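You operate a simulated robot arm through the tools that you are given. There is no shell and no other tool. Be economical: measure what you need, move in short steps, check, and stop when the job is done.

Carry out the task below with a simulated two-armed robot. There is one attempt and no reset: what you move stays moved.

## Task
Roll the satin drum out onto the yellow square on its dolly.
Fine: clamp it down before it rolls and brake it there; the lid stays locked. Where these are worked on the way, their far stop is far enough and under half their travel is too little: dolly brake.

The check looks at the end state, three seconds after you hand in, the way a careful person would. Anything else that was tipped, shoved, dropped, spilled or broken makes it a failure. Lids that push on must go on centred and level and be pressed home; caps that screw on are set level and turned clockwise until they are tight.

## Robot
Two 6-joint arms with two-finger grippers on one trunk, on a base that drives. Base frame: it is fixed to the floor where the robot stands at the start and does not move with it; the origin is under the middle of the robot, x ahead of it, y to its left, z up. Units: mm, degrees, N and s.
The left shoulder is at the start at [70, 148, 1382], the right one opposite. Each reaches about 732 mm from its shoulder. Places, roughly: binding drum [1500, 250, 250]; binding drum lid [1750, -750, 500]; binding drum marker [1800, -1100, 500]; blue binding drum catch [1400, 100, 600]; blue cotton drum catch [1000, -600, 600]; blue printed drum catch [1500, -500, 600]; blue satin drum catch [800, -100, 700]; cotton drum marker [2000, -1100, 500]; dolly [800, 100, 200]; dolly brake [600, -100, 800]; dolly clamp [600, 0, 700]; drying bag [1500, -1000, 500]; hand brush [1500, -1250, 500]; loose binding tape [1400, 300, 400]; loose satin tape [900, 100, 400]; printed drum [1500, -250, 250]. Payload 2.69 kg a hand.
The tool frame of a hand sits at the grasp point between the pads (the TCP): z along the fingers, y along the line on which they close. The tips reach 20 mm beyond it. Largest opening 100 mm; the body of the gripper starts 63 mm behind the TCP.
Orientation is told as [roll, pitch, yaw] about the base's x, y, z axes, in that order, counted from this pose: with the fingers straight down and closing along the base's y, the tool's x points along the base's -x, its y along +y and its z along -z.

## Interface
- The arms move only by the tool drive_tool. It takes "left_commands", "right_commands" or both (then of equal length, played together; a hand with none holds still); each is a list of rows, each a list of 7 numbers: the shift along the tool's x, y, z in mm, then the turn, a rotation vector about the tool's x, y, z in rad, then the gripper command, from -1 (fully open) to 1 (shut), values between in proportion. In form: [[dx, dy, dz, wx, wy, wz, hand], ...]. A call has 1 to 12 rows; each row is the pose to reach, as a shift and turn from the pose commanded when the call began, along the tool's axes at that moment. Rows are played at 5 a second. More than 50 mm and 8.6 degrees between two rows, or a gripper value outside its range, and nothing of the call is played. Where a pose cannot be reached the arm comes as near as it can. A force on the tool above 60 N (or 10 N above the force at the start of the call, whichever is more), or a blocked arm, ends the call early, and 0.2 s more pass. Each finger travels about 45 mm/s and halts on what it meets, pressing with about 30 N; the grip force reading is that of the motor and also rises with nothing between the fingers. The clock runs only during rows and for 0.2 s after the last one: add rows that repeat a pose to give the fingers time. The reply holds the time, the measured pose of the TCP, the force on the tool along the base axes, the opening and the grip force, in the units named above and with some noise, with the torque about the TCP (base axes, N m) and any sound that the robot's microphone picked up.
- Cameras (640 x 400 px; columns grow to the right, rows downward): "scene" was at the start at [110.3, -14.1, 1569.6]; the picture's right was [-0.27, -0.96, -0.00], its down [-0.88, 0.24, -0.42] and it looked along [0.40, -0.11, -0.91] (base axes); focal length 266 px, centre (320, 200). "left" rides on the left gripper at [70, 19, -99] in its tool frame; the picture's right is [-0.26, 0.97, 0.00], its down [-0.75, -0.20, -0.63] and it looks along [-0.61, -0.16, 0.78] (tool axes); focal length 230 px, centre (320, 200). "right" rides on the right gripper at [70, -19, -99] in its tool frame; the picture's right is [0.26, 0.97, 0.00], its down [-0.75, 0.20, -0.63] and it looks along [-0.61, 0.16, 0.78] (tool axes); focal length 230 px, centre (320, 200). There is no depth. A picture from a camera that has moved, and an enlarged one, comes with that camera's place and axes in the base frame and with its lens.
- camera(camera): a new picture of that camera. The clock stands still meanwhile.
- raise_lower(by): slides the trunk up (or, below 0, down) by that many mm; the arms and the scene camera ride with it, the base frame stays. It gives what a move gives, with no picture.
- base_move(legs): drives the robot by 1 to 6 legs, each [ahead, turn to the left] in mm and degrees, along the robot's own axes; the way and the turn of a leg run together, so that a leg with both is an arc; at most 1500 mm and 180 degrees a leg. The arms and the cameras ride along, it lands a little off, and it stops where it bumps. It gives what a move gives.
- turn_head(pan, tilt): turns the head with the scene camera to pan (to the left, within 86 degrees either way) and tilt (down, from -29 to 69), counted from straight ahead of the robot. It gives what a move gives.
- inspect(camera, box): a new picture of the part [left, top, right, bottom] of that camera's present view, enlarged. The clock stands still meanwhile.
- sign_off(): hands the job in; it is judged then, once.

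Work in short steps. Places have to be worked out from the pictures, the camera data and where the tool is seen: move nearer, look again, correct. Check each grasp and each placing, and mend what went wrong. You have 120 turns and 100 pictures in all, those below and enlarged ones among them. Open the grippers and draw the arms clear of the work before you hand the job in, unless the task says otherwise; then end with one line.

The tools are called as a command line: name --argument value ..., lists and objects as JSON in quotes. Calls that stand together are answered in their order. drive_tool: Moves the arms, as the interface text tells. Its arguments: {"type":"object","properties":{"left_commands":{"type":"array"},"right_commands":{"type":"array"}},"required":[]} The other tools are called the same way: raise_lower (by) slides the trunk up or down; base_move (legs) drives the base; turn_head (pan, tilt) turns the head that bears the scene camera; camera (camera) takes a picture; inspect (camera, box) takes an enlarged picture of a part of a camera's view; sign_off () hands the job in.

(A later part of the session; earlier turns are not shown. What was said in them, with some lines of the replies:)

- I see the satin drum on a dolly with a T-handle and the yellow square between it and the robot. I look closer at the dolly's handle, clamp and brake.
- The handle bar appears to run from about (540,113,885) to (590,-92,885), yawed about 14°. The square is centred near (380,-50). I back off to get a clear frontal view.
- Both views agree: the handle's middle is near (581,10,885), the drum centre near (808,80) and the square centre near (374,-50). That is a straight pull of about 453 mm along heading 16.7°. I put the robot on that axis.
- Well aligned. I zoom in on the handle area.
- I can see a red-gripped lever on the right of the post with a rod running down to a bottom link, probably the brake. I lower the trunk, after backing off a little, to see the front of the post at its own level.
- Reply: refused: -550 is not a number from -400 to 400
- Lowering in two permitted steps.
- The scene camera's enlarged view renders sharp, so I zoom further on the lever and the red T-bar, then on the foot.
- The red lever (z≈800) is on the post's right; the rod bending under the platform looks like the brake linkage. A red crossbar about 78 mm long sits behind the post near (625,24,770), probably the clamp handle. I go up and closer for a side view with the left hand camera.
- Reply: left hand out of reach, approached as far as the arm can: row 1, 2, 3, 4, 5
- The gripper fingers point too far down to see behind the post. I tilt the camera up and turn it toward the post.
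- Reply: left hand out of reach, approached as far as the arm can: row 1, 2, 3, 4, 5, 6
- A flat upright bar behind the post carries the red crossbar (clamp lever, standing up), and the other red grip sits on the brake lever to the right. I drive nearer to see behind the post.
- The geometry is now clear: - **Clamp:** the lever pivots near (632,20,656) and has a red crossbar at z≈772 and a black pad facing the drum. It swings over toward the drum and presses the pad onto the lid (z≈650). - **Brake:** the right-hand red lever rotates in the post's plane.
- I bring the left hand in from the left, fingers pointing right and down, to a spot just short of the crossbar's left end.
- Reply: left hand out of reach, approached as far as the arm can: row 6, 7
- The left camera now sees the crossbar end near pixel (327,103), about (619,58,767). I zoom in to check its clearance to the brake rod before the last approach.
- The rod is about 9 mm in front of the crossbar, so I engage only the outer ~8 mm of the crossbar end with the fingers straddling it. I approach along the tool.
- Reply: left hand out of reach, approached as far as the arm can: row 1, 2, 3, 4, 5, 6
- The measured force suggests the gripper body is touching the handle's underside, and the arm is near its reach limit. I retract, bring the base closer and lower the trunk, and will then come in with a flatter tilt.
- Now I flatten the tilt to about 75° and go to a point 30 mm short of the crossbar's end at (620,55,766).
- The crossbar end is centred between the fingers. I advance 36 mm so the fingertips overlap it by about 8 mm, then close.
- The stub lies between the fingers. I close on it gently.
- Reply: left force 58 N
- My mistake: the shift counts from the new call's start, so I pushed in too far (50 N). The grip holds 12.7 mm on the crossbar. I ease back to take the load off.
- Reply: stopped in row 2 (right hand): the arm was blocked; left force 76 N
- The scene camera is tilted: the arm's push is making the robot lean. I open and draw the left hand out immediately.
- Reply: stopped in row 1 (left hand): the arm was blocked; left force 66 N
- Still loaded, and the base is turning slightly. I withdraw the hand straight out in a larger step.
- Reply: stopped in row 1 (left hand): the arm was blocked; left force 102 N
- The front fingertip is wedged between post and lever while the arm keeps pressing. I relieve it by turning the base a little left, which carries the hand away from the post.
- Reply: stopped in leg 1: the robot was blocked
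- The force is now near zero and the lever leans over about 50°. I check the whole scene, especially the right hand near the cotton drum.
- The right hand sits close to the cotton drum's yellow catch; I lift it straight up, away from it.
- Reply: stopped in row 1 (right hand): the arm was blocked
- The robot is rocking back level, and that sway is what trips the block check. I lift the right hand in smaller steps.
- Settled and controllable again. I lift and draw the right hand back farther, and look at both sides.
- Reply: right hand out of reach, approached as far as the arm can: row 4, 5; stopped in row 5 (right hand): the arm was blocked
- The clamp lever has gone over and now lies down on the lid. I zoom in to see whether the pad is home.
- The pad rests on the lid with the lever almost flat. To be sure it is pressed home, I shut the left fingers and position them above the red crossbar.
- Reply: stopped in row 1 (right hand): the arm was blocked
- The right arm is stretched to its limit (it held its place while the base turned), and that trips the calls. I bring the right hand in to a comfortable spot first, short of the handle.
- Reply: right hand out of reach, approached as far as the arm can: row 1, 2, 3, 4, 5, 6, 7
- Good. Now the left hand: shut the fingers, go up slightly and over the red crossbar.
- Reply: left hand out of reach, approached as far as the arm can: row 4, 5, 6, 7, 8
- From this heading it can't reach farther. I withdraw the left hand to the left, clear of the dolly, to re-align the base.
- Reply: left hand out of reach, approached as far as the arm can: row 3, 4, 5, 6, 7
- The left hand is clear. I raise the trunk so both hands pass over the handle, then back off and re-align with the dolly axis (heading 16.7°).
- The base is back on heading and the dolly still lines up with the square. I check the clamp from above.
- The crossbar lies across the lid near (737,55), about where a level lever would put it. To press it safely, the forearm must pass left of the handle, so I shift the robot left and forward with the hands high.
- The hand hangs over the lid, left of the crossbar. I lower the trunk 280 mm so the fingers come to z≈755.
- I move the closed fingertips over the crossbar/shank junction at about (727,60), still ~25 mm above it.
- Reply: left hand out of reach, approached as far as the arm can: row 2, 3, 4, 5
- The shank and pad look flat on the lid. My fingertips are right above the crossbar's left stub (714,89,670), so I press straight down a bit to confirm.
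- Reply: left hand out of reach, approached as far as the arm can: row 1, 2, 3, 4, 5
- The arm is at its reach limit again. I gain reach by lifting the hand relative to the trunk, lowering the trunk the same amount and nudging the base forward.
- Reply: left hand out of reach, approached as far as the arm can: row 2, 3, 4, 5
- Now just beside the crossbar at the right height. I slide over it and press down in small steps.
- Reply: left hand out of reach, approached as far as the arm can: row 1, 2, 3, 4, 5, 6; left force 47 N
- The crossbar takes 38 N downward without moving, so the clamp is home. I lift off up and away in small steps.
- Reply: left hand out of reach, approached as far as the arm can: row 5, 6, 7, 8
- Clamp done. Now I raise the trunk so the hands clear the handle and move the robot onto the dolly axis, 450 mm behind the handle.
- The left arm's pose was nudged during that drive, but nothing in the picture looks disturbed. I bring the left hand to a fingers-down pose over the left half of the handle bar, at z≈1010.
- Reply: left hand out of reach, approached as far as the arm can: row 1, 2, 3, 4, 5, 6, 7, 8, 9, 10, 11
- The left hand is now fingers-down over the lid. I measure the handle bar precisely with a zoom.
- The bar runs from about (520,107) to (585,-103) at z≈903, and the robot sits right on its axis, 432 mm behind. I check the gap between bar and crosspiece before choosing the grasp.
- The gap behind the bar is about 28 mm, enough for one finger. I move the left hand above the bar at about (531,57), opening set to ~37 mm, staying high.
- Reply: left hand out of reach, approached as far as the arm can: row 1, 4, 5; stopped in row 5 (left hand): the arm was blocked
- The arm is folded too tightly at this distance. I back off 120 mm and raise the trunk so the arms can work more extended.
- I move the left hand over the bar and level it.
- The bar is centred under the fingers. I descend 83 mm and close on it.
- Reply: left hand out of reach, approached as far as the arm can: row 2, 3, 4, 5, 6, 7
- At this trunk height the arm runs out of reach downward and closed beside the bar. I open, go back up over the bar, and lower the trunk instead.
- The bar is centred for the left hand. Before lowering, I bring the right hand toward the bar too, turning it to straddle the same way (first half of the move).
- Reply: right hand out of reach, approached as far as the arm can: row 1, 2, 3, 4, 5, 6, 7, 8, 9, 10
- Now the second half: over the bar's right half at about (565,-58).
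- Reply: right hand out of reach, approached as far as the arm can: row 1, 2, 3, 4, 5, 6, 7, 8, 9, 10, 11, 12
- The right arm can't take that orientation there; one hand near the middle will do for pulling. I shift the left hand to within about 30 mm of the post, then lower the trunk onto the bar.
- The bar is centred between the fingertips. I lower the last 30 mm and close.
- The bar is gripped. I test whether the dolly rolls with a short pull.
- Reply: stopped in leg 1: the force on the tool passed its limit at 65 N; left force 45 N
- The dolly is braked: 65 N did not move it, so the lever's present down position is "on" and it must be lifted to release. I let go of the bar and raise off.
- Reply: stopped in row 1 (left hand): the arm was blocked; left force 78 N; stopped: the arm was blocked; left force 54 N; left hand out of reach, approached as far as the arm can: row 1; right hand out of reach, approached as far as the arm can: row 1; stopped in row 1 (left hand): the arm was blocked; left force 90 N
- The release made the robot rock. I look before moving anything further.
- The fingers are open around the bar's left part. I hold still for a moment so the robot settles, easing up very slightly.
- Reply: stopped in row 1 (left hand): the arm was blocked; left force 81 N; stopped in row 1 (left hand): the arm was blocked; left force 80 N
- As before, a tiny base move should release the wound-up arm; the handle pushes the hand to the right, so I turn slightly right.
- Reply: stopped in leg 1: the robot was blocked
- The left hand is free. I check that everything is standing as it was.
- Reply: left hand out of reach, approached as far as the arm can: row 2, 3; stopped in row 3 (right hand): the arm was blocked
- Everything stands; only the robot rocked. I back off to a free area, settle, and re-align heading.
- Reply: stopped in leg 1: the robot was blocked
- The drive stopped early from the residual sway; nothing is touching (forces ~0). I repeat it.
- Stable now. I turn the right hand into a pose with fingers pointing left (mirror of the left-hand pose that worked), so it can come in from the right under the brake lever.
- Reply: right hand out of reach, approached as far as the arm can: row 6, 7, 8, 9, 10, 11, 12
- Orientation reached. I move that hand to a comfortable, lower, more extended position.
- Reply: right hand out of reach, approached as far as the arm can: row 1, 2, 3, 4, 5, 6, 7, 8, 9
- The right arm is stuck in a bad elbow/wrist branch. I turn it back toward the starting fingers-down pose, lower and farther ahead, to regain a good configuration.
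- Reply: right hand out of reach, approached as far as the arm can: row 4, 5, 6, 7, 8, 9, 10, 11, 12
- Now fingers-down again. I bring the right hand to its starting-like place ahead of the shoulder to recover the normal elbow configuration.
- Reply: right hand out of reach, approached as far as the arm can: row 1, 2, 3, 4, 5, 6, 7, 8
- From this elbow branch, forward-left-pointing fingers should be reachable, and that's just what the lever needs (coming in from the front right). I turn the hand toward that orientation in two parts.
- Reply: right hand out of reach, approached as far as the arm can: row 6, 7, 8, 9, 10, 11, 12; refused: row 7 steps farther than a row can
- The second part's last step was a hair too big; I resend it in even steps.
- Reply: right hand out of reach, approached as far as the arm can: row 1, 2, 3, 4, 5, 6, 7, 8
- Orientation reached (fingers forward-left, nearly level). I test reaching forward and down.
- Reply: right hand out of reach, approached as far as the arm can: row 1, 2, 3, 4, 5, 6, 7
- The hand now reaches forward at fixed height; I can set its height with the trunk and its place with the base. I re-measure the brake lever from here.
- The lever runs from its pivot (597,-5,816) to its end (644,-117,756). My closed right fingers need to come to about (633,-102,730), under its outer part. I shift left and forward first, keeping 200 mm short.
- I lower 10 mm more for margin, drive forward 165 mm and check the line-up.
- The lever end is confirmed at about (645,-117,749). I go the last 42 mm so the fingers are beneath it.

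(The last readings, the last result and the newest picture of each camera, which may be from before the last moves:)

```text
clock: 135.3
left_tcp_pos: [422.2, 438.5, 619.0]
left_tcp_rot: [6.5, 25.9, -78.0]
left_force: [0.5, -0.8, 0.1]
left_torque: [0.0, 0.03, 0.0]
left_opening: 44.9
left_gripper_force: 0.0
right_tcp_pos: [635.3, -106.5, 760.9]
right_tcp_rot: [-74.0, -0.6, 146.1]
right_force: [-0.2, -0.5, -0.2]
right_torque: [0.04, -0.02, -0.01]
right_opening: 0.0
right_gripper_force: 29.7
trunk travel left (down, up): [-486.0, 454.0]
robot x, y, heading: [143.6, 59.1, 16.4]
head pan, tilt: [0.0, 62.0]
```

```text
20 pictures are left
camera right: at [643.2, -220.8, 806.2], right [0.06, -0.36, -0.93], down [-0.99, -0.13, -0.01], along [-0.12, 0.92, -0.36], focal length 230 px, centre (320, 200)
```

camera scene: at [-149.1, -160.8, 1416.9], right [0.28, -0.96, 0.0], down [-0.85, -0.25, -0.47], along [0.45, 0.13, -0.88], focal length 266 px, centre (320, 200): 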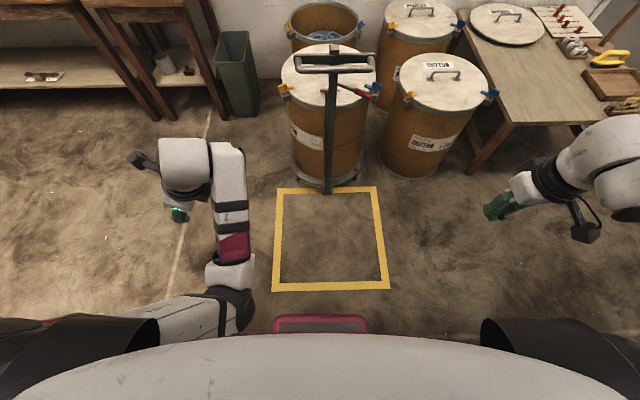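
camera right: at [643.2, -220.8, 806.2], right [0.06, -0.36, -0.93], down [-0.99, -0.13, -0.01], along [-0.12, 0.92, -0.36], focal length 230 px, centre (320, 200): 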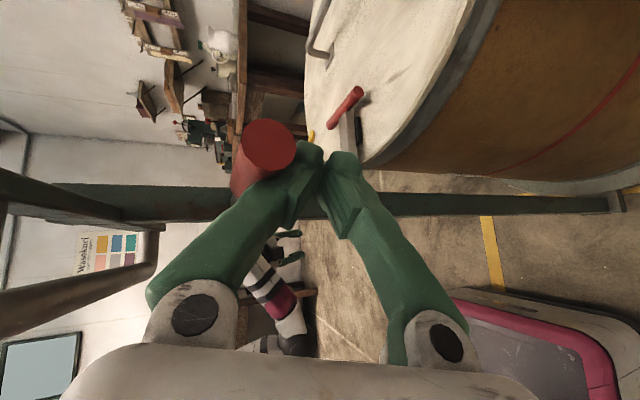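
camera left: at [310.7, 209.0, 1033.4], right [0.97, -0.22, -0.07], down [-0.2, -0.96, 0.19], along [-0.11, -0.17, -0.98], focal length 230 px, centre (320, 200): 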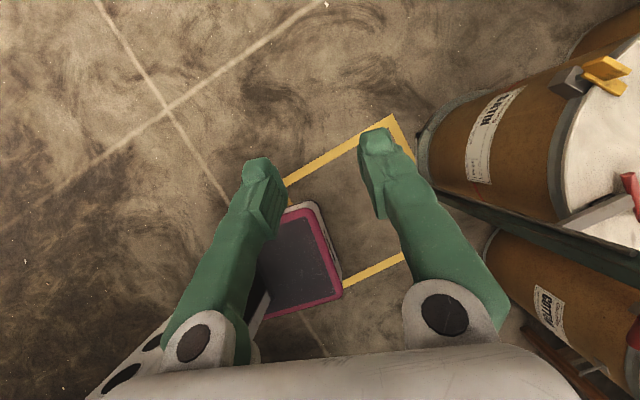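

The lever is following upward (its end is now near z≈790) with no notable force. I raise further.

raise_lower --by 45

camera --camera "right"

```text
clock: 136.2
left_tcp_pos: [421.1, 437.6, 664.7]
left_tcp_rot: [6.5, 25.9, -78.0]
left_force: [0.2, 0.1, -1.1]
left_torque: [-0.03, -0.01, -0.02]
left_opening: 44.8
left_gripper_force: 0.0
right_tcp_pos: [636.8, -106.7, 806.1]
right_tcp_rot: [-74.0, -0.7, 146.2]
right_force: [0.3, 0.1, 0.0]
right_torque: [0.03, -0.03, 0.0]
right_opening: 0.2
right_gripper_force: 29.6
trunk travel left (down, up): [-531.0, 409.0]
robot x, y, heading: [140.5, 58.4, 16.4]
head pan, tilt: [0.0, 62.0]
```

```text
19 pictures are left
camera right: at [643.5, -220.8, 851.1], right [0.06, -0.36, -0.93], down [-0.99, -0.13, -0.01], along [-0.12, 0.92, -0.36], focal length 230 px, centre (320, 200)
```

right: 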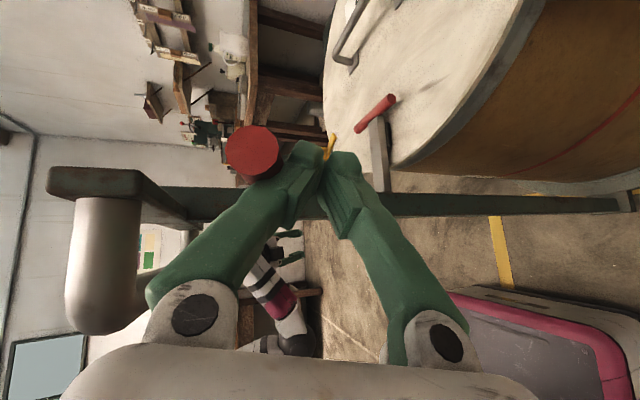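

The lever is now about 12° above horizontal and still free. I raise another 30 mm watching for the stop.

raise_lower --by 25

camera --camera "right"

```text
clock: 136.9
left_tcp_pos: [423.4, 436.5, 687.6]
left_tcp_rot: [6.2, 26.0, -78.0]
left_force: [0.5, -0.3, -0.2]
left_torque: [0.0, 0.0, 0.0]
left_opening: 45.1
left_gripper_force: 0.1
right_tcp_pos: [637.8, -109.5, 826.8]
right_tcp_rot: [-73.5, -1.0, 146.1]
right_force: [-2.0, -3.9, -28.6]
right_torque: [-0.4, 0.07, 0.02]
right_opening: 0.0
right_gripper_force: 29.5
trunk travel left (down, up): [-556.0, 384.0]
robot x, y, heading: [141.1, 55.3, 16.2]
head pan, tilt: [0.0, 62.0]
```

```text
18 pictures are left
camera right: at [645.3, -223.6, 871.7], right [0.05, -0.36, -0.93], down [-0.99, -0.13, 0.0], along [-0.12, 0.92, -0.37], focal length 230 px, centre (320, 200)
```

right: 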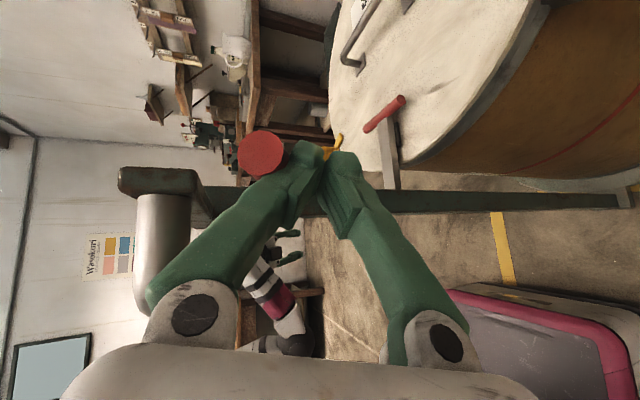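

A firm 29 N stop: the lever is at its upper stop (brake off). I ease down and back out.

raise_lower --by -45

base_move --legs '[[-200, 0]]'

inspect --camera "scene" --box '[220, 20, 460, 200]'

```text
clock: 137.8
left_tcp_pos: [420.4, 438.0, 643.4]
left_tcp_rot: [6.7, 25.9, -78.0]
left_force: [0.2, -0.1, -0.1]
left_torque: [0.02, -0.01, -0.03]
left_opening: 45.3
left_gripper_force: 0.1
right_tcp_pos: [635.2, -105.6, 787.5]
right_tcp_rot: [-74.1, -0.7, 146.2]
right_force: [-0.2, -0.4, 1.2]
right_torque: [0.01, -0.01, 0.04]
right_opening: 0.0
right_gripper_force: 29.6
trunk travel left (down, up): [-511.0, 429.0]
robot x, y, heading: [139.8, 54.5, 16.3]
head pan, tilt: [0.0, 62.0]
```

```text
clock: 139.4
left_tcp_pos: [227.3, 380.4, 643.1]
left_tcp_rot: [6.6, 25.9, -77.9]
left_force: [0.7, -0.1, 0.2]
left_torque: [-0.01, 0.01, 0.02]
left_opening: 45.1
left_gripper_force: 0.0
right_tcp_pos: [441.8, -163.1, 787.6]
right_tcp_rot: [-74.0, -0.7, 146.3]
right_force: [0.0, 0.3, -0.3]
right_torque: [-0.03, -0.01, -0.06]
right_opening: 0.0
right_gripper_force: 29.6
trunk travel left (down, up): [-511.0, 429.0]
robot x, y, heading: [-53.7, -3.6, 16.3]
head pan, tilt: [0.0, 62.0]
```

```text
2.22 times, centred on (340, 110) of scene
camera zoom: at [58.7, 32.9, 1143.9], right [0.28, -0.96, 0.0], down [-0.85, -0.25, -0.47], along [0.45, 0.13, -0.88], focal length 592 px, centre (276, 400)
```

zoom: 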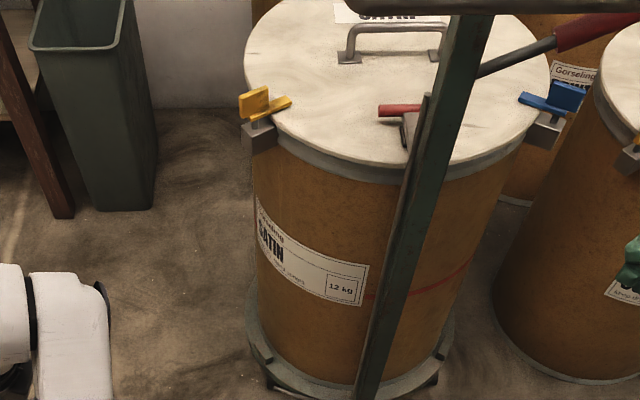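

Brake released, clamp down, lid catches as before. The right hand's level pose can grip the bar directly from the front, so I step back and left to line it up with the bar near the post, and raise it to bar height.

base_move --legs '[[0, -54.5], [-103, 0], [0, 54.5]]'

raise_lower --by 115

drive_tool --right_commands '[[0, 0, 0, 0, 0, 0, 0.4], [0, 0, 0, 0, 0, 0, -0.1], [0, 0, 0, 0, 0, 0, -0.3], [0, 0, 0, 0, 0, 0, -0.3]]'

```text
clock: 145.4
left_tcp_pos: [151.7, 441.8, 643.0]
left_tcp_rot: [6.6, 25.8, -78.4]
left_force: [-0.6, 0.1, 0.5]
left_torque: [0.05, 0.0, 0.0]
left_opening: 45.0
left_gripper_force: 0.1
right_tcp_pos: [361.0, -103.0, 785.9]
right_tcp_rot: [-74.0, -0.7, 145.9]
right_force: [-0.1, 0.1, 0.7]
right_torque: [0.01, -0.01, 0.02]
right_opening: 0.0
right_gripper_force: 29.1
trunk travel left (down, up): [-511.0, 429.0]
robot x, y, heading: [-132.5, 65.2, 16.0]
head pan, tilt: [0.0, 62.0]
```

```text
clock: 146.9
left_tcp_pos: [151.3, 442.4, 757.4]
left_tcp_rot: [6.6, 25.8, -78.3]
left_force: [-0.8, -0.2, -0.4]
left_torque: [0.04, -0.01, 0.01]
left_opening: 45.1
left_gripper_force: 0.1
right_tcp_pos: [362.6, -102.0, 900.5]
right_tcp_rot: [-74.0, -0.7, 145.8]
right_force: [-0.1, 0.9, -0.7]
right_torque: [-0.02, 0.01, -0.01]
right_opening: 0.1
right_gripper_force: 30.2
trunk travel left (down, up): [-626.0, 314.0]
robot x, y, heading: [-131.4, 63.4, 16.2]
head pan, tilt: [0.0, 62.0]
```

```text
clock: 147.9
left_tcp_pos: [149.7, 442.9, 758.7]
left_tcp_rot: [6.6, 25.8, -78.3]
left_force: [0.3, 0.1, -0.5]
left_torque: [0.02, -0.03, 0.04]
left_opening: 44.9
left_gripper_force: 0.1
right_tcp_pos: [359.9, -103.8, 900.0]
right_tcp_rot: [-74.0, -0.7, 145.8]
right_force: [0.1, -0.2, -0.2]
right_torque: [-0.03, 0.01, 0.01]
right_opening: 64.9
right_gripper_force: 0.1
trunk travel left (down, up): [-626.0, 314.0]
robot x, y, heading: [-130.3, 61.5, 15.9]
head pan, tilt: [0.0, 62.0]
```

Lined up; I drive forward 150 mm and check.

base_move --legs '[[150, 0.5]]'

camera --camera "right"

```text
clock: 149.3
left_tcp_pos: [291.1, 488.4, 758.8]
left_tcp_rot: [6.7, 25.8, -77.6]
left_force: [0.0, 0.6, 0.3]
left_torque: [0.01, 0.01, 0.01]
left_opening: 45.1
left_gripper_force: 0.1
right_tcp_pos: [507.6, -54.0, 901.7]
right_tcp_rot: [-74.0, -0.7, 146.6]
right_force: [-0.9, -1.1, 0.7]
right_torque: [-0.02, 0.01, 0.01]
right_opening: 64.9
right_gripper_force: 0.0
trunk travel left (down, up): [-626.0, 314.0]
robot x, y, heading: [12.5, 104.8, 16.6]
head pan, tilt: [0.0, 62.0]
```

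```text
16 pictures are left
camera right: at [516.4, -168.9, 946.3], right [0.06, -0.36, -0.93], down [-0.99, -0.14, -0.01], along [-0.12, 0.92, -0.36], focal length 230 px, centre (320, 200)
```

right: 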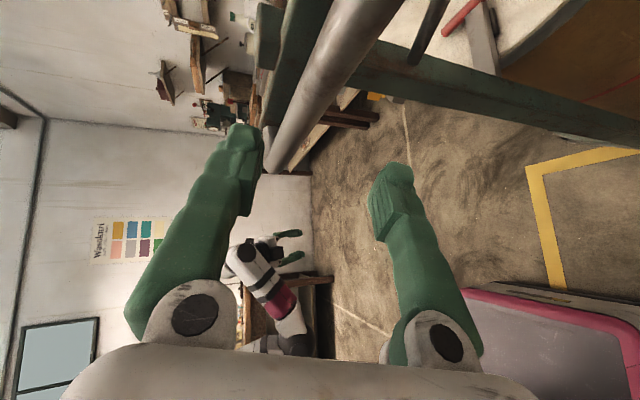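

The bar projects right at the centre between the open fingers. I move in 57 mm and close.

base_move --legs '[[57, 0]]'

drive_tool --right_commands '[[0, 0, 0, 0, 0, 0, 0.1], [0, 0, 0, 0, 0, 0, 0.5], [0, 0, 0, 0, 0, 0, 0.8], [0, 0, 0, 0, 0, 0, 1], [0, 0, 0, 0, 0, 0, 1]]'

camera --camera "right"

```text
clock: 150.2
left_tcp_pos: [343.3, 503.1, 758.6]
left_tcp_rot: [6.7, 25.9, -77.6]
left_force: [-0.1, -0.3, 0.2]
left_torque: [-0.01, -0.04, -0.02]
left_opening: 44.9
left_gripper_force: 0.0
right_tcp_pos: [560.1, -40.4, 902.8]
right_tcp_rot: [-74.2, -0.7, 146.5]
right_force: [-0.5, 0.4, -0.8]
right_torque: [-0.04, 0.03, -0.03]
right_opening: 65.3
right_gripper_force: 0.0
trunk travel left (down, up): [-626.0, 314.0]
robot x, y, heading: [64.4, 119.1, 16.7]
head pan, tilt: [0.0, 62.0]
```

```text
clock: 151.4
left_tcp_pos: [345.7, 503.9, 757.3]
left_tcp_rot: [6.5, 25.8, -77.7]
left_force: [0.7, 0.3, 1.1]
left_torque: [0.02, -0.01, 0.02]
left_opening: 44.7
left_gripper_force: 0.1
right_tcp_pos: [562.3, -38.1, 903.4]
right_tcp_rot: [-74.3, -0.7, 146.4]
right_force: [4.1, -0.6, 11.6]
right_torque: [0.52, 0.18, 0.09]
right_opening: 21.7
right_gripper_force: 39.5
trunk travel left (down, up): [-626.0, 314.0]
robot x, y, heading: [68.9, 118.0, 16.8]
head pan, tilt: [0.0, 62.0]
```

```text
15 pictures are left
camera right: at [570.4, -152.8, 947.2], right [0.06, -0.36, -0.93], down [-0.99, -0.13, -0.01], along [-0.12, 0.92, -0.36], focal length 230 px, centre (320, 200)
```

right: 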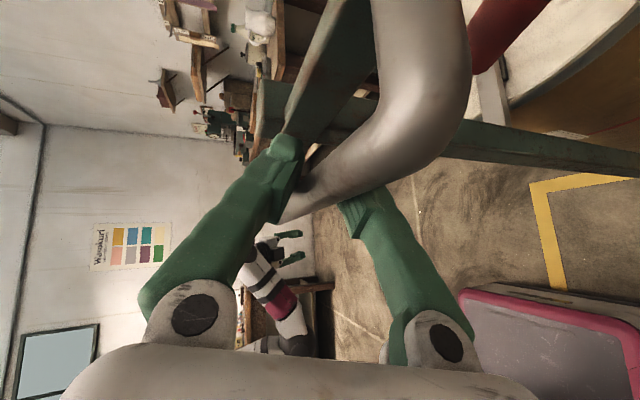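

The bar is firmly gripped (21.7 mm). I pull back 60 mm as a test.

base_move --legs '[[-60, 0]]'

camera --camera "right"

```text
clock: 152.4
left_tcp_pos: [290.3, 490.2, 757.1]
left_tcp_rot: [6.1, 25.9, -77.5]
left_force: [0.5, 0.3, 0.1]
left_torque: [0.01, 0.03, 0.06]
left_opening: 44.9
left_gripper_force: 0.0
right_tcp_pos: [515.3, -53.7, 901.2]
right_tcp_rot: [-74.5, -0.4, 146.3]
right_force: [17.8, -4.2, 17.2]
right_torque: [0.63, 0.07, -0.54]
right_opening: 20.0
right_gripper_force: 45.0
trunk travel left (down, up): [-626.0, 314.0]
robot x, y, heading: [13.1, 102.1, 16.6]
head pan, tilt: [0.0, 62.0]
```

```text
14 pictures are left
camera right: at [522.5, -168.2, 946.2], right [0.06, -0.35, -0.93], down [-0.99, -0.13, -0.02], along [-0.12, 0.93, -0.36], focal length 230 px, centre (320, 200)
```

right: 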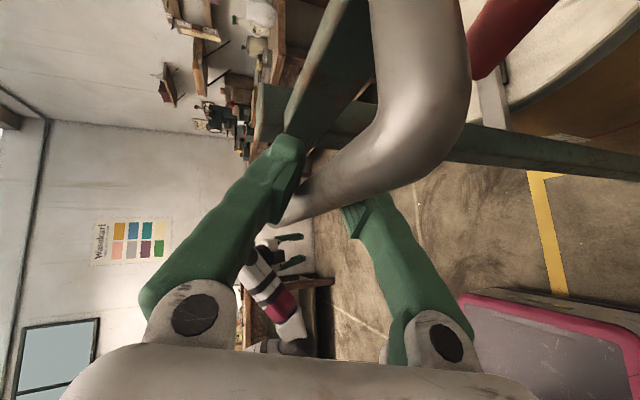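

The dolly rolls with the robot. I pull on another 330 mm along the axis.

base_move --legs '[[-330, 0]]'

turn_head --pan -25 --tilt 55

camera --camera "scene"

```text
clock: 154.6
left_tcp_pos: [-24.2, 391.1, 760.2]
left_tcp_rot: [6.3, 26.2, -77.2]
left_force: [0.0, -0.7, 0.0]
left_torque: [0.02, 0.0, -0.01]
left_opening: 45.0
left_gripper_force: 0.1
right_tcp_pos: [201.5, -152.9, 901.2]
right_tcp_rot: [-74.6, -0.6, 146.3]
right_force: [8.8, -24.0, -13.7]
right_torque: [0.91, 0.39, -0.26]
right_opening: 19.4
right_gripper_force: 44.6
trunk travel left (down, up): [-626.0, 314.0]
robot x, y, heading: [-302.1, 12.1, 16.6]
head pan, tilt: [0.0, 62.0]
```

```text
clock: 155.4
left_tcp_pos: [-23.5, 391.4, 757.7]
left_tcp_rot: [6.3, 26.1, -77.2]
left_force: [0.7, -0.5, 0.4]
left_torque: [0.01, 0.0, -0.05]
left_opening: 45.0
left_gripper_force: 0.0
right_tcp_pos: [202.6, -153.6, 901.9]
right_tcp_rot: [-74.3, -0.7, 146.0]
right_force: [6.8, -17.2, -16.9]
right_torque: [0.84, 0.43, -1.76]
right_opening: 19.3
right_gripper_force: 45.1
trunk travel left (down, up): [-626.0, 314.0]
robot x, y, heading: [-298.6, 8.8, 16.8]
head pan, tilt: [-25.0, 55.0]
```

```text
13 pictures are left
camera scene: at [-174.1, 8.9, 1266.5], right [-0.14, -0.99, 0.0], down [-0.81, 0.12, -0.57], along [0.56, -0.08, -0.82], focal length 266 px, centre (320, 200)
```

scene: 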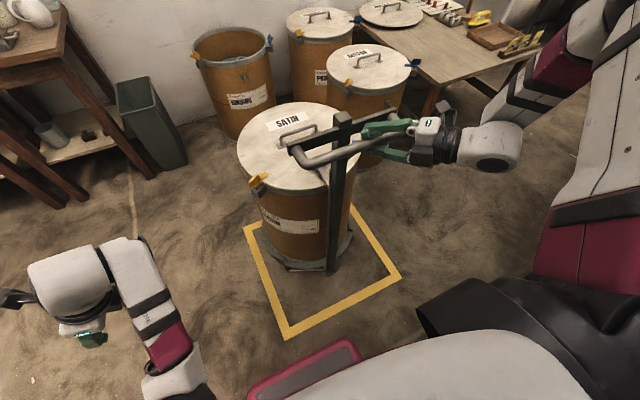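

Rolling straight: the drum centre is now near (497,-20) and the square's centre near (377,-52). I pull the remaining 124 mm.

base_move --legs '[[-124, 0]]'

camera --camera "scene"

```text
clock: 156.9
left_tcp_pos: [-152.1, 353.0, 756.6]
left_tcp_rot: [6.6, 26.0, -77.1]
left_force: [0.2, -0.3, 0.3]
left_torque: [0.0, 0.03, -0.03]
left_opening: 45.1
left_gripper_force: 0.2
right_tcp_pos: [70.7, -193.7, 898.3]
right_tcp_rot: [-73.4, -1.1, 145.7]
right_force: [7.4, -11.2, -9.2]
right_torque: [1.88, 0.42, 0.26]
right_opening: 11.9
right_gripper_force: 38.2
trunk travel left (down, up): [-626.0, 314.0]
robot x, y, heading: [-423.1, -27.3, 16.3]
head pan, tilt: [-25.0, 55.0]
stopped in leg 1: the force on the tool passed its limit at 70 N (the readings are from after the stop); the commanded pose is now the measured one
```

```text
12 pictures are left
camera scene: at [-298.0, -26.9, 1266.5], right [-0.15, -0.99, 0.0], down [-0.81, 0.13, -0.57], along [0.56, -0.09, -0.82], focal length 266 px, centre (320, 200)
```

scene: 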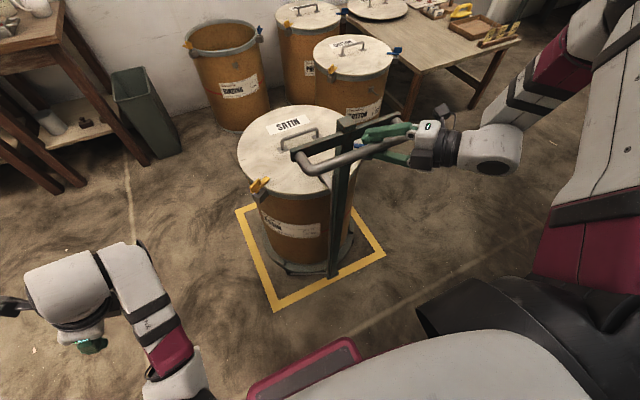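

It rolled on slightly too far (centre ~30 mm toward the robot past the square's middle) and bumped the hand. I look closely at the grip and the position on the square.

inspect --camera "scene" --box '[220, 90, 440, 320]'

```text
1.74 times, centred on (330, 205) of scene
camera zoom: at [-298.0, -26.9, 1266.5], right [-0.15, -0.99, 0.0], down [-0.81, 0.13, -0.57], along [0.56, -0.09, -0.82], focal length 463 px, centre (303, 191)
```

zoom: 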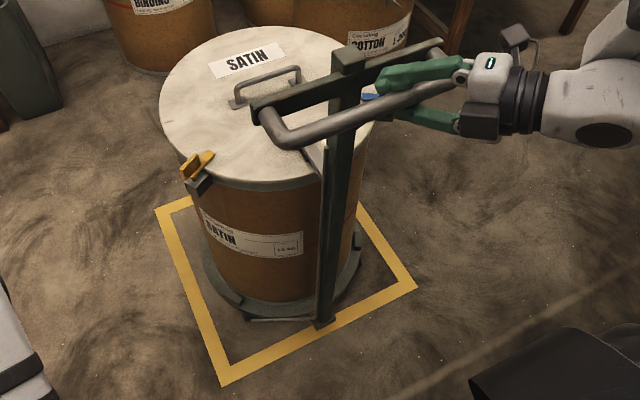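

The drum centre is about 25–30 mm past the middle toward the robot. I push it gently back with the same grip.

base_move --legs '[[30, 0]]'

inspect --camera "scene" --box '[220, 90, 440, 320]'

```text
clock: 157.7
left_tcp_pos: [-123.3, 360.8, 758.6]
left_tcp_rot: [6.7, 25.9, -77.1]
left_force: [-0.1, -0.7, -0.4]
left_torque: [0.03, -0.02, 0.01]
left_opening: 45.2
left_gripper_force: 0.0
right_tcp_pos: [95.3, -185.3, 898.0]
right_tcp_rot: [-73.1, -1.2, 145.8]
right_force: [-2.9, -3.9, -23.7]
right_torque: [1.98, 0.18, -0.93]
right_opening: 12.0
right_gripper_force: 38.4
trunk travel left (down, up): [-626.0, 314.0]
robot x, y, heading: [-394.9, -19.5, 16.2]
head pan, tilt: [-25.0, 55.0]
```

```text
1.74 times, centred on (330, 205) of scene
camera zoom: at [-270.5, -17.8, 1266.8], right [-0.15, -0.99, 0.0], down [-0.81, 0.12, -0.57], along [0.57, -0.08, -0.82], focal length 463 px, centre (303, 191)
```

zoom: 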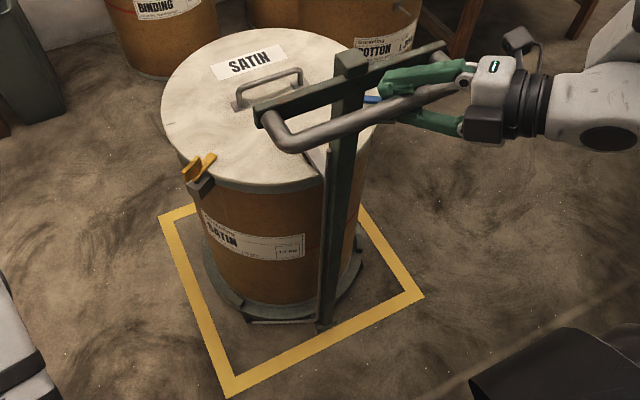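

Now the centre matches the square's within about 10 mm and the foot is inside the line. I open the hand and back away.

drive_tool --right_commands '[[0, 0, 0, 0, 0, 0, 0.7], [0, 0, 0, 0, 0, 0, 0.4], [0, 0, 0, 0, 0, 0, 0.1], [0, 0, 0, 0, 0, 0, -0.2], [0, 0, 0, 0, 0, 0, -0.2]]'

base_move --legs '[[-150, 0]]'

turn_head --pan -15 --tilt 50

inspect --camera "scene" --box '[240, 60, 440, 260]'

```text
clock: 158.9
left_tcp_pos: [-125.1, 362.8, 757.9]
left_tcp_rot: [6.8, 25.6, -77.0]
left_force: [-0.3, -0.2, 0.2]
left_torque: [-0.03, -0.02, -0.02]
left_opening: 45.0
left_gripper_force: 0.0
right_tcp_pos: [94.1, -182.9, 900.1]
right_tcp_rot: [-72.9, -1.0, 146.0]
right_force: [1.1, 0.3, 0.1]
right_torque: [0.02, 0.01, -0.02]
right_opening: 60.1
right_gripper_force: 0.0
trunk travel left (down, up): [-626.0, 314.0]
robot x, y, heading: [-394.9, -19.5, 16.4]
head pan, tilt: [-25.0, 55.0]
```

```text
clock: 160.3
left_tcp_pos: [-265.1, 320.0, 758.0]
left_tcp_rot: [6.8, 25.6, -77.2]
left_force: [-0.1, 0.7, 0.2]
left_torque: [-0.01, 0.0, 0.04]
left_opening: 44.8
left_gripper_force: 0.0
right_tcp_pos: [-47.4, -225.7, 898.8]
right_tcp_rot: [-73.0, -1.0, 145.8]
right_force: [0.7, 0.0, -0.1]
right_torque: [0.01, -0.01, 0.01]
right_opening: 60.1
right_gripper_force: 0.1
trunk travel left (down, up): [-626.0, 314.0]
robot x, y, heading: [-532.6, -60.2, 15.9]
head pan, tilt: [-25.0, 55.0]
```

```text
clock: 161.0
left_tcp_pos: [-265.1, 321.1, 758.2]
left_tcp_rot: [6.8, 25.6, -77.1]
left_force: [0.2, 0.3, -0.1]
left_torque: [0.01, 0.01, 0.01]
left_opening: 45.0
left_gripper_force: 0.1
right_tcp_pos: [-47.0, -225.6, 900.2]
right_tcp_rot: [-73.0, -0.9, 145.8]
right_force: [-0.4, -0.8, 0.8]
right_torque: [-0.02, 0.01, -0.01]
right_opening: 60.1
right_gripper_force: 0.1
trunk travel left (down, up): [-626.0, 314.0]
robot x, y, heading: [-534.7, -60.5, 16.2]
head pan, tilt: [-15.0, 50.0]
```

```text
2.00 times, centred on (340, 160) of scene
camera zoom: at [-408.6, -43.2, 1273.7], right [0.02, -1.0, 0.0], down [-0.77, -0.02, -0.64], along [0.64, 0.01, -0.77], focal length 533 px, centre (280, 280)
```

zoom: 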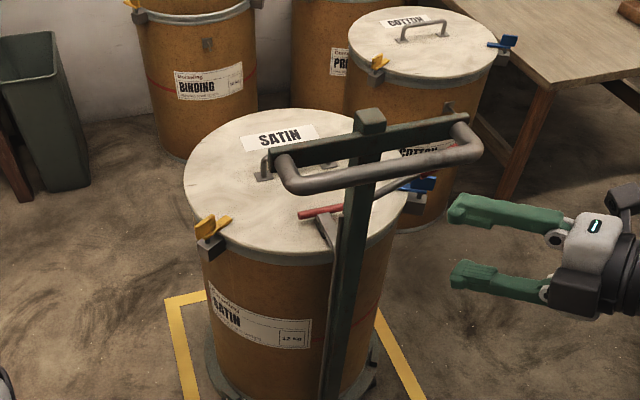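

The lever is up (off). To brake, I'll push its outer end down from above with closed fingers at about (157,-260), just outside the crosspiece end. I close the hand, shift right by reversing, and come forward part-way.

drive_tool --right_commands '[[0, 0, 0, 0, 0, 0, 0.3], [0, 0, 0, 0, 0, 0, 0.8], [0, 0, 0, 0, 0, 0, 1], [0, 0, 0, 0, 0, 0, 1]]'

base_move --legs '[[0, 57], [-111, 0], [0, -57], [150, 0]]'

camera --camera "right"

```text
clock: 162.0
left_tcp_pos: [-264.9, 319.4, 758.6]
left_tcp_rot: [6.8, 25.6, -77.2]
left_force: [0.6, -1.1, 0.4]
left_torque: [-0.05, 0.02, -0.02]
left_opening: 45.1
left_gripper_force: 0.0
right_tcp_pos: [-47.4, -225.1, 898.8]
right_tcp_rot: [-73.0, -1.0, 145.8]
right_force: [-0.5, -1.1, 0.4]
right_torque: [0.02, 0.0, -0.03]
right_opening: 0.0
right_gripper_force: 20.1
trunk travel left (down, up): [-626.0, 314.0]
robot x, y, heading: [-535.5, -59.2, 16.2]
head pan, tilt: [-15.0, 50.0]
```

```text
clock: 169.2
left_tcp_pos: [-155.3, 254.0, 758.9]
left_tcp_rot: [6.8, 25.6, -77.3]
left_force: [0.1, 0.1, 0.4]
left_torque: [0.0, -0.02, 0.02]
left_opening: 45.0
left_gripper_force: 0.0
right_tcp_pos: [62.2, -291.5, 899.3]
right_tcp_rot: [-73.2, -1.0, 145.7]
right_force: [-0.3, -0.2, 0.3]
right_torque: [0.01, 0.0, -0.02]
right_opening: 0.0
right_gripper_force: 29.3
trunk travel left (down, up): [-626.0, 314.0]
robot x, y, heading: [-423.6, -128.6, 16.3]
head pan, tilt: [-15.0, 50.0]
```

```text
8 pictures are left
camera right: at [68.6, -405.6, 945.4], right [0.04, -0.37, -0.93], down [-0.99, -0.12, 0.0], along [-0.12, 0.92, -0.37], focal length 230 px, centre (320, 200)
```

right: 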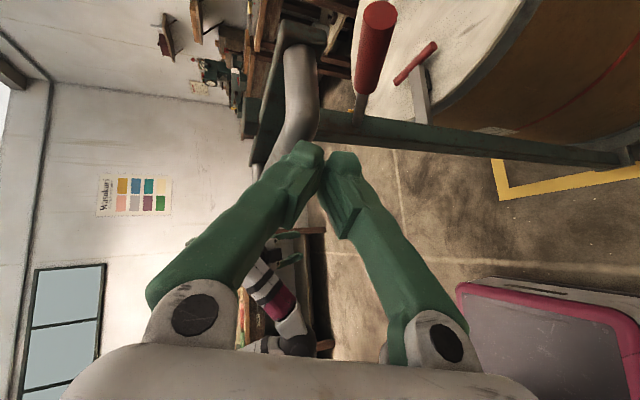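

The lever's end is near (171,-270,857) and the crosspiece end near (155,-253). I shift the hand 16 mm to its right side, then drive forward to bring the fingers over the lever's end.

drive_tool --right_commands '[[8, 0, 0, 0, 0, 0, 1], [16, 0, 0, 0, 0, 0, 1], [16, 0, 0, 0, 0, 0, 1]]'

base_move --legs '[[95, 0]]'

camera --camera "right"

```text
clock: 170.0
left_tcp_pos: [-154.4, 253.8, 758.0]
left_tcp_rot: [6.8, 25.6, -77.3]
left_force: [-0.4, 0.0, -0.1]
left_torque: [0.0, -0.04, 0.01]
left_opening: 45.1
left_gripper_force: 0.1
right_tcp_pos: [74.6, -300.4, 899.2]
right_tcp_rot: [-73.0, -1.0, 145.8]
right_force: [1.2, -0.1, 0.5]
right_torque: [-0.01, -0.03, 0.01]
right_opening: 0.0
right_gripper_force: 30.3
trunk travel left (down, up): [-626.0, 314.0]
robot x, y, heading: [-425.7, -127.2, 16.2]
head pan, tilt: [-15.0, 50.0]
```

```text
clock: 171.1
left_tcp_pos: [-63.3, 280.6, 757.7]
left_tcp_rot: [6.8, 25.6, -77.3]
left_force: [-0.4, 0.4, -0.4]
left_torque: [0.03, 0.0, 0.01]
left_opening: 45.3
left_gripper_force: 0.0
right_tcp_pos: [165.1, -273.1, 900.8]
right_tcp_rot: [-73.1, -0.9, 145.7]
right_force: [0.2, 0.0, 0.2]
right_torque: [-0.02, 0.0, -0.02]
right_opening: 0.2
right_gripper_force: 29.5
trunk travel left (down, up): [-626.0, 314.0]
robot x, y, heading: [-334.5, -99.1, 16.0]
head pan, tilt: [-15.0, 50.0]
```

```text
7 pictures are left
camera right: at [171.5, -387.0, 946.6], right [0.04, -0.37, -0.93], down [-0.99, -0.12, 0.0], along [-0.12, 0.92, -0.37], focal length 230 px, centre (320, 200)
```

right: 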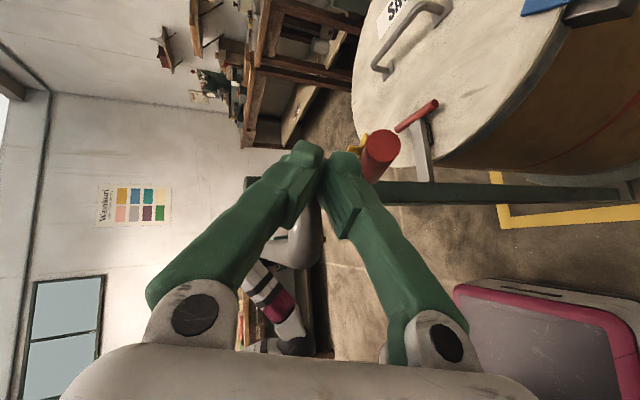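

The lever's end lies right under the fingertips. I lower the trunk to press it down.

raise_lower --by -95

camera --camera "right"

```text
clock: 172.4
left_tcp_pos: [-63.3, 281.2, 662.5]
left_tcp_rot: [6.7, 25.6, -77.3]
left_force: [0.9, -0.6, -0.5]
left_torque: [-0.05, 0.02, -0.03]
left_opening: 45.0
left_gripper_force: 0.1
right_tcp_pos: [165.5, -274.0, 803.7]
right_tcp_rot: [-73.0, -1.0, 145.7]
right_force: [0.5, 0.4, 0.1]
right_torque: [-0.04, 0.02, -0.03]
right_opening: 0.1
right_gripper_force: 30.0
trunk travel left (down, up): [-531.0, 409.0]
robot x, y, heading: [-333.8, -99.3, 16.1]
head pan, tilt: [-15.0, 50.0]
```

```text
6 pictures are left
camera right: at [173.3, -387.8, 850.3], right [0.04, -0.37, -0.93], down [-0.99, -0.12, 0.01], along [-0.12, 0.92, -0.37], focal length 230 px, centre (320, 200)
```

right: 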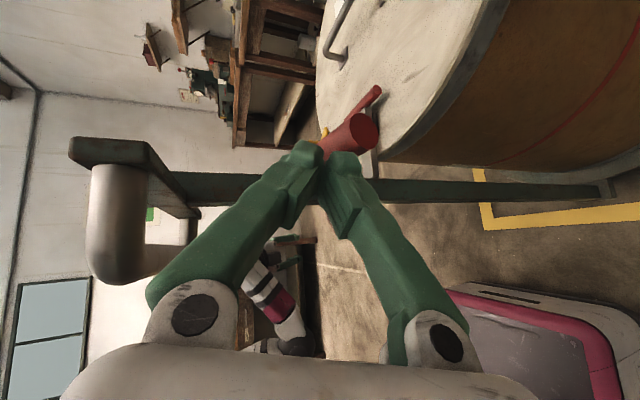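

The lever follows down smoothly. I continue toward its lower stop.

raise_lower --by -22

raise_lower --by -10

```text
clock: 173.1
left_tcp_pos: [-62.0, 281.2, 641.1]
left_tcp_rot: [6.8, 25.6, -77.3]
left_force: [0.0, -0.8, -0.1]
left_torque: [0.02, -0.02, 0.0]
left_opening: 44.8
left_gripper_force: 0.0
right_tcp_pos: [166.1, -274.2, 781.6]
right_tcp_rot: [-72.9, -1.0, 145.7]
right_force: [0.6, -1.1, 0.4]
right_torque: [0.02, 0.01, -0.01]
right_opening: 0.0
right_gripper_force: 29.2
trunk travel left (down, up): [-509.0, 431.0]
robot x, y, heading: [-336.0, -100.2, 16.2]
head pan, tilt: [-15.0, 50.0]
```

```text
clock: 173.7
left_tcp_pos: [-62.9, 279.9, 630.7]
left_tcp_rot: [6.8, 25.6, -77.4]
left_force: [0.1, -0.2, -0.4]
left_torque: [0.01, 0.03, -0.01]
left_opening: 45.2
left_gripper_force: 0.1
right_tcp_pos: [165.7, -273.0, 771.3]
right_tcp_rot: [-72.9, -0.9, 145.8]
right_force: [0.3, 0.2, -0.4]
right_torque: [0.0, 0.01, 0.0]
right_opening: 0.0
right_gripper_force: 29.9
trunk travel left (down, up): [-499.0, 441.0]
robot x, y, heading: [-332.6, -97.8, 16.1]
head pan, tilt: [-15.0, 50.0]
```

No stop felt yet; two more small steps.

raise_lower --by -7

raise_lower --by -7

```text
clock: 174.2
left_tcp_pos: [-62.4, 281.4, 624.5]
left_tcp_rot: [6.7, 25.6, -77.3]
left_force: [0.4, 0.8, 0.1]
left_torque: [-0.02, 0.04, 0.03]
left_opening: 45.4
left_gripper_force: 0.0
right_tcp_pos: [165.1, -274.6, 763.5]
right_tcp_rot: [-73.1, -1.0, 145.7]
right_force: [-0.4, -0.4, -0.4]
right_torque: [0.03, -0.03, -0.03]
right_opening: 0.0
right_gripper_force: 29.2
trunk travel left (down, up): [-492.0, 448.0]
robot x, y, heading: [-333.1, -102.3, 16.2]
head pan, tilt: [-15.0, 50.0]
```

```text
clock: 174.8
left_tcp_pos: [-63.1, 280.8, 615.3]
left_tcp_rot: [6.8, 25.6, -77.3]
left_force: [-0.4, 0.0, 0.6]
left_torque: [0.04, -0.01, 0.02]
left_opening: 45.0
left_gripper_force: 0.1
right_tcp_pos: [165.7, -273.7, 758.6]
right_tcp_rot: [-72.9, -1.0, 145.7]
right_force: [0.1, -0.6, -0.7]
right_torque: [-0.02, 0.02, 0.02]
right_opening: 0.1
right_gripper_force: 29.1
trunk travel left (down, up): [-485.0, 455.0]
robot x, y, heading: [-334.7, -99.5, 16.2]
head pan, tilt: [-15.0, 50.0]
```

Still no resistance, so I look before going lower.

camera --camera "right"

```text
5 pictures are left
camera right: at [173.4, -387.6, 804.3], right [0.04, -0.37, -0.93], down [-0.99, -0.12, 0.01], along [-0.12, 0.92, -0.37], focal length 230 px, centre (320, 200)
```

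right: 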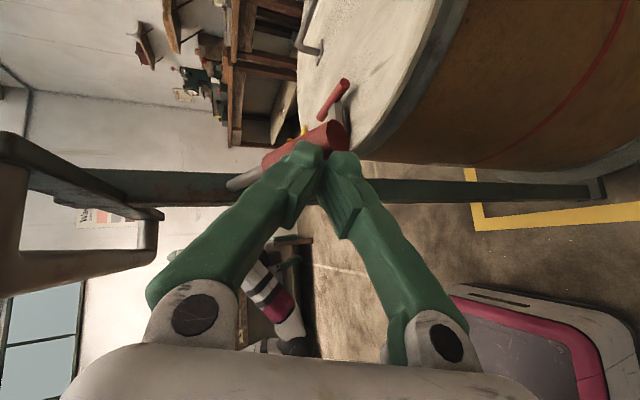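

The lever looks fully down (end z≈750, as at the start), but the fingers seem to have slid in front of it. To be sure it is at its stop I back out, go up, come 22 mm farther in, and press down in small steps.

base_move --legs '[[-50, 0]]'

raise_lower --by 62

base_move --legs '[[72, 0]]'

raise_lower --by -36

raise_lower --by -6

camera --camera "right"

```text
clock: 175.7
left_tcp_pos: [-111.5, 267.0, 616.9]
left_tcp_rot: [6.8, 25.6, -77.3]
left_force: [0.7, -0.5, 0.0]
left_torque: [0.0, -0.01, 0.01]
left_opening: 45.0
left_gripper_force: 0.0
right_tcp_pos: [117.2, -287.6, 759.1]
right_tcp_rot: [-73.0, -1.0, 145.8]
right_force: [-0.5, 0.1, 0.8]
right_torque: [-0.02, 0.03, 0.01]
right_opening: 0.1
right_gripper_force: 29.4
trunk travel left (down, up): [-485.0, 455.0]
robot x, y, heading: [-381.7, -112.5, 16.1]
head pan, tilt: [-15.0, 50.0]
```

```text
clock: 176.8
left_tcp_pos: [-111.3, 267.9, 678.1]
left_tcp_rot: [6.7, 25.7, -77.3]
left_force: [-0.5, 0.0, -0.3]
left_torque: [0.0, 0.03, -0.03]
left_opening: 44.8
left_gripper_force: 0.2
right_tcp_pos: [119.5, -286.9, 820.3]
right_tcp_rot: [-73.1, -1.0, 145.8]
right_force: [0.2, 0.3, -0.1]
right_torque: [0.02, -0.01, -0.03]
right_opening: 0.1
right_gripper_force: 29.5
trunk travel left (down, up): [-547.0, 393.0]
robot x, y, heading: [-381.6, -113.0, 16.2]
head pan, tilt: [-15.0, 50.0]
```

```text
clock: 177.8
left_tcp_pos: [-41.8, 289.0, 678.4]
left_tcp_rot: [6.7, 25.6, -77.2]
left_force: [-0.3, 0.1, 0.1]
left_torque: [-0.01, 0.02, 0.02]
left_opening: 44.9
left_gripper_force: 0.0
right_tcp_pos: [187.0, -267.5, 820.0]
right_tcp_rot: [-72.9, -1.1, 145.8]
right_force: [0.9, 0.4, 0.8]
right_torque: [0.01, -0.02, 0.06]
right_opening: 0.2
right_gripper_force: 29.9
trunk travel left (down, up): [-547.0, 393.0]
robot x, y, heading: [-314.2, -90.7, 16.1]
head pan, tilt: [-15.0, 50.0]
```

```text
clock: 178.6
left_tcp_pos: [-43.1, 286.3, 642.5]
left_tcp_rot: [6.7, 25.6, -77.1]
left_force: [0.3, 0.1, -0.6]
left_torque: [-0.03, -0.03, 0.01]
left_opening: 45.1
left_gripper_force: 0.1
right_tcp_pos: [185.8, -268.1, 784.8]
right_tcp_rot: [-73.0, -1.1, 145.8]
right_force: [-0.1, 0.1, 1.0]
right_torque: [-0.05, -0.03, 0.02]
right_opening: 0.1
right_gripper_force: 29.3
trunk travel left (down, up): [-511.0, 429.0]
robot x, y, heading: [-312.4, -93.7, 16.3]
head pan, tilt: [-15.0, 50.0]
```

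```text
clock: 179.1
left_tcp_pos: [-42.8, 288.4, 636.3]
left_tcp_rot: [6.8, 25.6, -77.3]
left_force: [0.2, -0.5, -1.2]
left_torque: [-0.02, 0.0, -0.02]
left_opening: 45.1
left_gripper_force: 0.1
right_tcp_pos: [187.3, -267.4, 778.1]
right_tcp_rot: [-73.0, -1.1, 145.8]
right_force: [0.5, -0.5, -1.1]
right_torque: [0.02, 0.01, 0.0]
right_opening: 0.0
right_gripper_force: 29.7
trunk travel left (down, up): [-505.0, 435.0]
robot x, y, heading: [-313.8, -96.1, 16.2]
head pan, tilt: [-15.0, 50.0]
```

```text
4 pictures are left
camera right: at [194.0, -381.1, 824.3], right [0.04, -0.37, -0.93], down [-0.99, -0.12, 0.01], along [-0.12, 0.92, -0.37], focal length 230 px, centre (320, 200)
```

right: 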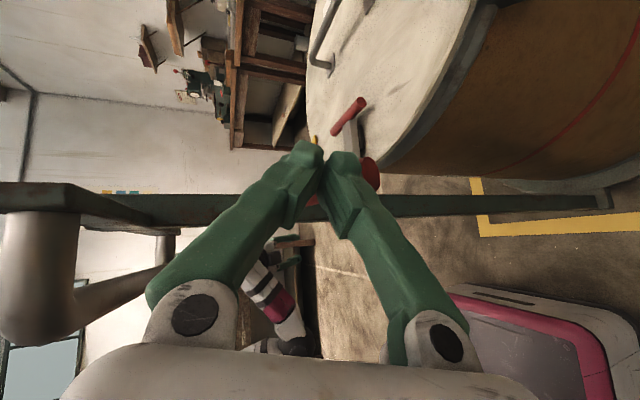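

Now the lever is squarely under the fingers. I press down in small steps until I feel the stop.

raise_lower --by -8

raise_lower --by -6

raise_lower --by -5

```text
clock: 179.7
left_tcp_pos: [-42.7, 286.9, 630.1]
left_tcp_rot: [6.9, 25.6, -77.3]
left_force: [-0.9, 0.3, -0.2]
left_torque: [0.01, 0.01, 0.0]
left_opening: 45.2
left_gripper_force: 0.1
right_tcp_pos: [185.9, -267.4, 772.0]
right_tcp_rot: [-73.2, -1.0, 145.7]
right_force: [-2.7, -6.0, 12.6]
right_torque: [0.08, 0.03, -0.04]
right_opening: 0.1
right_gripper_force: 29.5
trunk travel left (down, up): [-497.0, 443.0]
robot x, y, heading: [-313.6, -92.9, 16.0]
head pan, tilt: [-15.0, 50.0]
```

```text
clock: 180.2
left_tcp_pos: [-43.9, 286.5, 624.3]
left_tcp_rot: [7.1, 25.6, -77.1]
left_force: [0.4, 0.2, -0.8]
left_torque: [-0.02, 0.05, 0.0]
left_opening: 45.1
left_gripper_force: 0.0
right_tcp_pos: [184.9, -268.0, 769.0]
right_tcp_rot: [-73.8, -0.7, 145.7]
right_force: [3.0, -14.8, 42.1]
right_torque: [0.11, -0.18, -0.09]
right_opening: 0.0
right_gripper_force: 29.6
trunk travel left (down, up): [-491.0, 449.0]
robot x, y, heading: [-316.7, -94.3, 16.0]
head pan, tilt: [-15.0, 50.0]
```

```text
clock: 180.7
left_tcp_pos: [-44.8, 285.8, 621.1]
left_tcp_rot: [7.3, 25.6, -77.3]
left_force: [0.1, 1.0, -0.6]
left_torque: [-0.05, 0.01, 0.01]
left_opening: 45.1
left_gripper_force: 0.1
right_tcp_pos: [183.9, -268.4, 769.1]
right_tcp_rot: [-74.8, -0.6, 145.7]
right_force: [-14.4, -12.8, 26.2]
right_torque: [-0.13, -0.07, 0.25]
right_opening: 0.0
right_gripper_force: 29.4
trunk travel left (down, up): [-487.0, 453.0]
robot x, y, heading: [-313.8, -95.9, 15.6]
head pan, tilt: [-15.0, 50.0]
stopped: the force on the tool passed its limit at 62 N (the readings are from after the stop); the commanded pose is now the measured one
```

A firm stop (over 40 N): the brake is fully on. I raise off, back well away, and take a final look.

raise_lower --by 50

base_move --legs '[[-260, 0]]'

turn_head --pan -12 --tilt 45

camera --camera "scene"

inspect --camera "scene" --box '[240, 60, 440, 260]'

```text
clock: 181.6
left_tcp_pos: [-41.7, 287.6, 668.3]
left_tcp_rot: [6.6, 25.6, -77.3]
left_force: [-0.6, 0.9, 0.1]
left_torque: [0.01, -0.03, -0.03]
left_opening: 45.2
left_gripper_force: 0.1
right_tcp_pos: [190.2, -266.6, 815.6]
right_tcp_rot: [-73.9, -0.9, 145.7]
right_force: [-0.9, 0.1, 0.2]
right_torque: [-0.04, 0.02, 0.01]
right_opening: 0.0
right_gripper_force: 29.7
trunk travel left (down, up): [-537.0, 403.0]
robot x, y, heading: [-312.1, -91.9, 16.0]
head pan, tilt: [-15.0, 50.0]
```

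```text
clock: 183.4
left_tcp_pos: [-290.6, 215.0, 669.3]
left_tcp_rot: [6.8, 25.6, -77.4]
left_force: [0.1, -1.0, 0.4]
left_torque: [0.03, -0.03, -0.04]
left_opening: 45.0
left_gripper_force: 0.0
right_tcp_pos: [-61.0, -338.2, 814.5]
right_tcp_rot: [-74.0, -0.7, 145.6]
right_force: [0.2, -0.6, 0.2]
right_torque: [-0.02, 0.01, -0.02]
right_opening: 0.0
right_gripper_force: 29.6
trunk travel left (down, up): [-537.0, 403.0]
robot x, y, heading: [-562.1, -162.2, 15.9]
head pan, tilt: [-15.0, 50.0]
```

```text
clock: 184.1
left_tcp_pos: [-291.0, 216.5, 669.5]
left_tcp_rot: [6.8, 25.6, -77.3]
left_force: [-0.2, 0.3, 0.4]
left_torque: [-0.01, 0.0, 0.0]
left_opening: 44.9
left_gripper_force: 0.1
right_tcp_pos: [-60.3, -338.5, 815.5]
right_tcp_rot: [-73.9, -0.8, 145.6]
right_force: [-0.4, 0.2, 0.7]
right_torque: [0.03, 0.03, -0.04]
right_opening: 0.1
right_gripper_force: 29.7
trunk travel left (down, up): [-537.0, 403.0]
robot x, y, heading: [-561.9, -163.8, 15.9]
head pan, tilt: [-12.0, 45.0]
```

```text
3 pictures are left
camera scene: at [-430.4, -143.5, 1192.3], right [0.07, -1.0, 0.0], down [-0.71, -0.05, -0.71], along [0.71, 0.05, -0.71], focal length 266 px, centre (320, 200)
```

scene: 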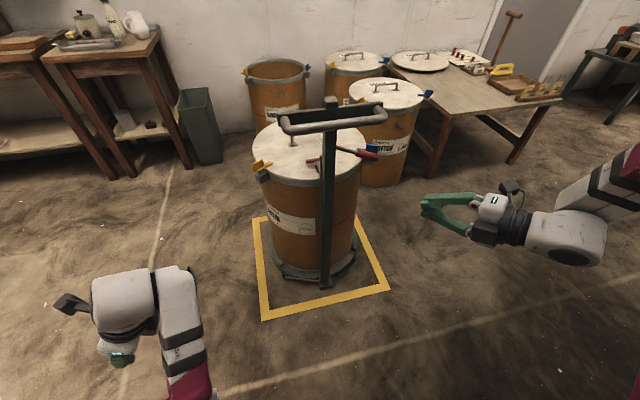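

```text
2.00 times, centred on (340, 160) of scene
camera zoom: at [-430.4, -143.5, 1192.3], right [0.07, -1.0, 0.0], down [-0.71, -0.05, -0.71], along [0.71, 0.05, -0.71], focal length 533 px, centre (280, 280)
```

zoom: 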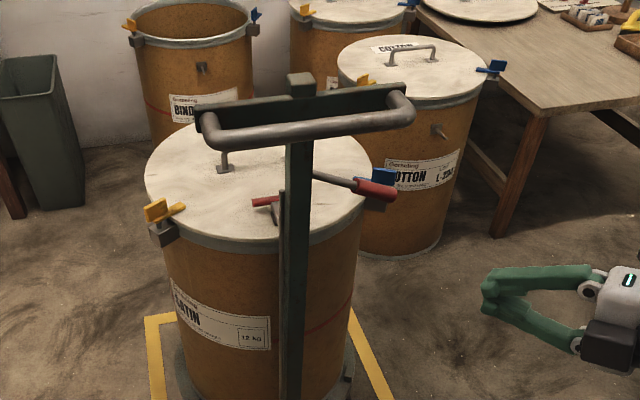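

The drum stands centred on the square, clamp down, brake lever at its lower stop, both lid catches unchanged, and nothing else has moved. I open both grippers in free space.

drive_tool --left_commands '[[0, 0, 0, 0, 0, 0, -0.5], [0, 0, 0, 0, 0, 0, -1], [0, 0, 0, 0, 0, 0, -1], [0, 0, 0, 0, 0, 0, -1]]' --right_commands '[[0, 0, 0, 0, 0, 0, 0], [0, 0, 0, 0, 0, 0, -1], [0, 0, 0, 0, 0, 0, -1], [0, 0, 0, 0, 0, 0, -1]]'

sign_off

```text
clock: 185.1
left_tcp_pos: [-290.1, 216.6, 667.2]
left_tcp_rot: [6.8, 25.6, -77.3]
left_force: [0.0, 1.2, 0.2]
left_torque: [0.01, 0.03, 0.0]
left_opening: 100.1
left_gripper_force: 0.0
right_tcp_pos: [-59.9, -339.6, 816.3]
right_tcp_rot: [-74.1, -0.9, 145.6]
right_force: [0.4, 0.7, 0.6]
right_torque: [-0.02, 0.03, -0.02]
right_opening: 86.5
right_gripper_force: 0.1
trunk travel left (down, up): [-537.0, 403.0]
robot x, y, heading: [-561.4, -166.3, 15.8]
head pan, tilt: [-12.0, 45.0]
```

```text
The job is handed in.
```

The satin drum is clamped, standing on the yellow square within about 15 mm of its centre by my estimate, with the brake on at its lower stop and the lid catches as they were; I handed it in with the grippers open and clear.
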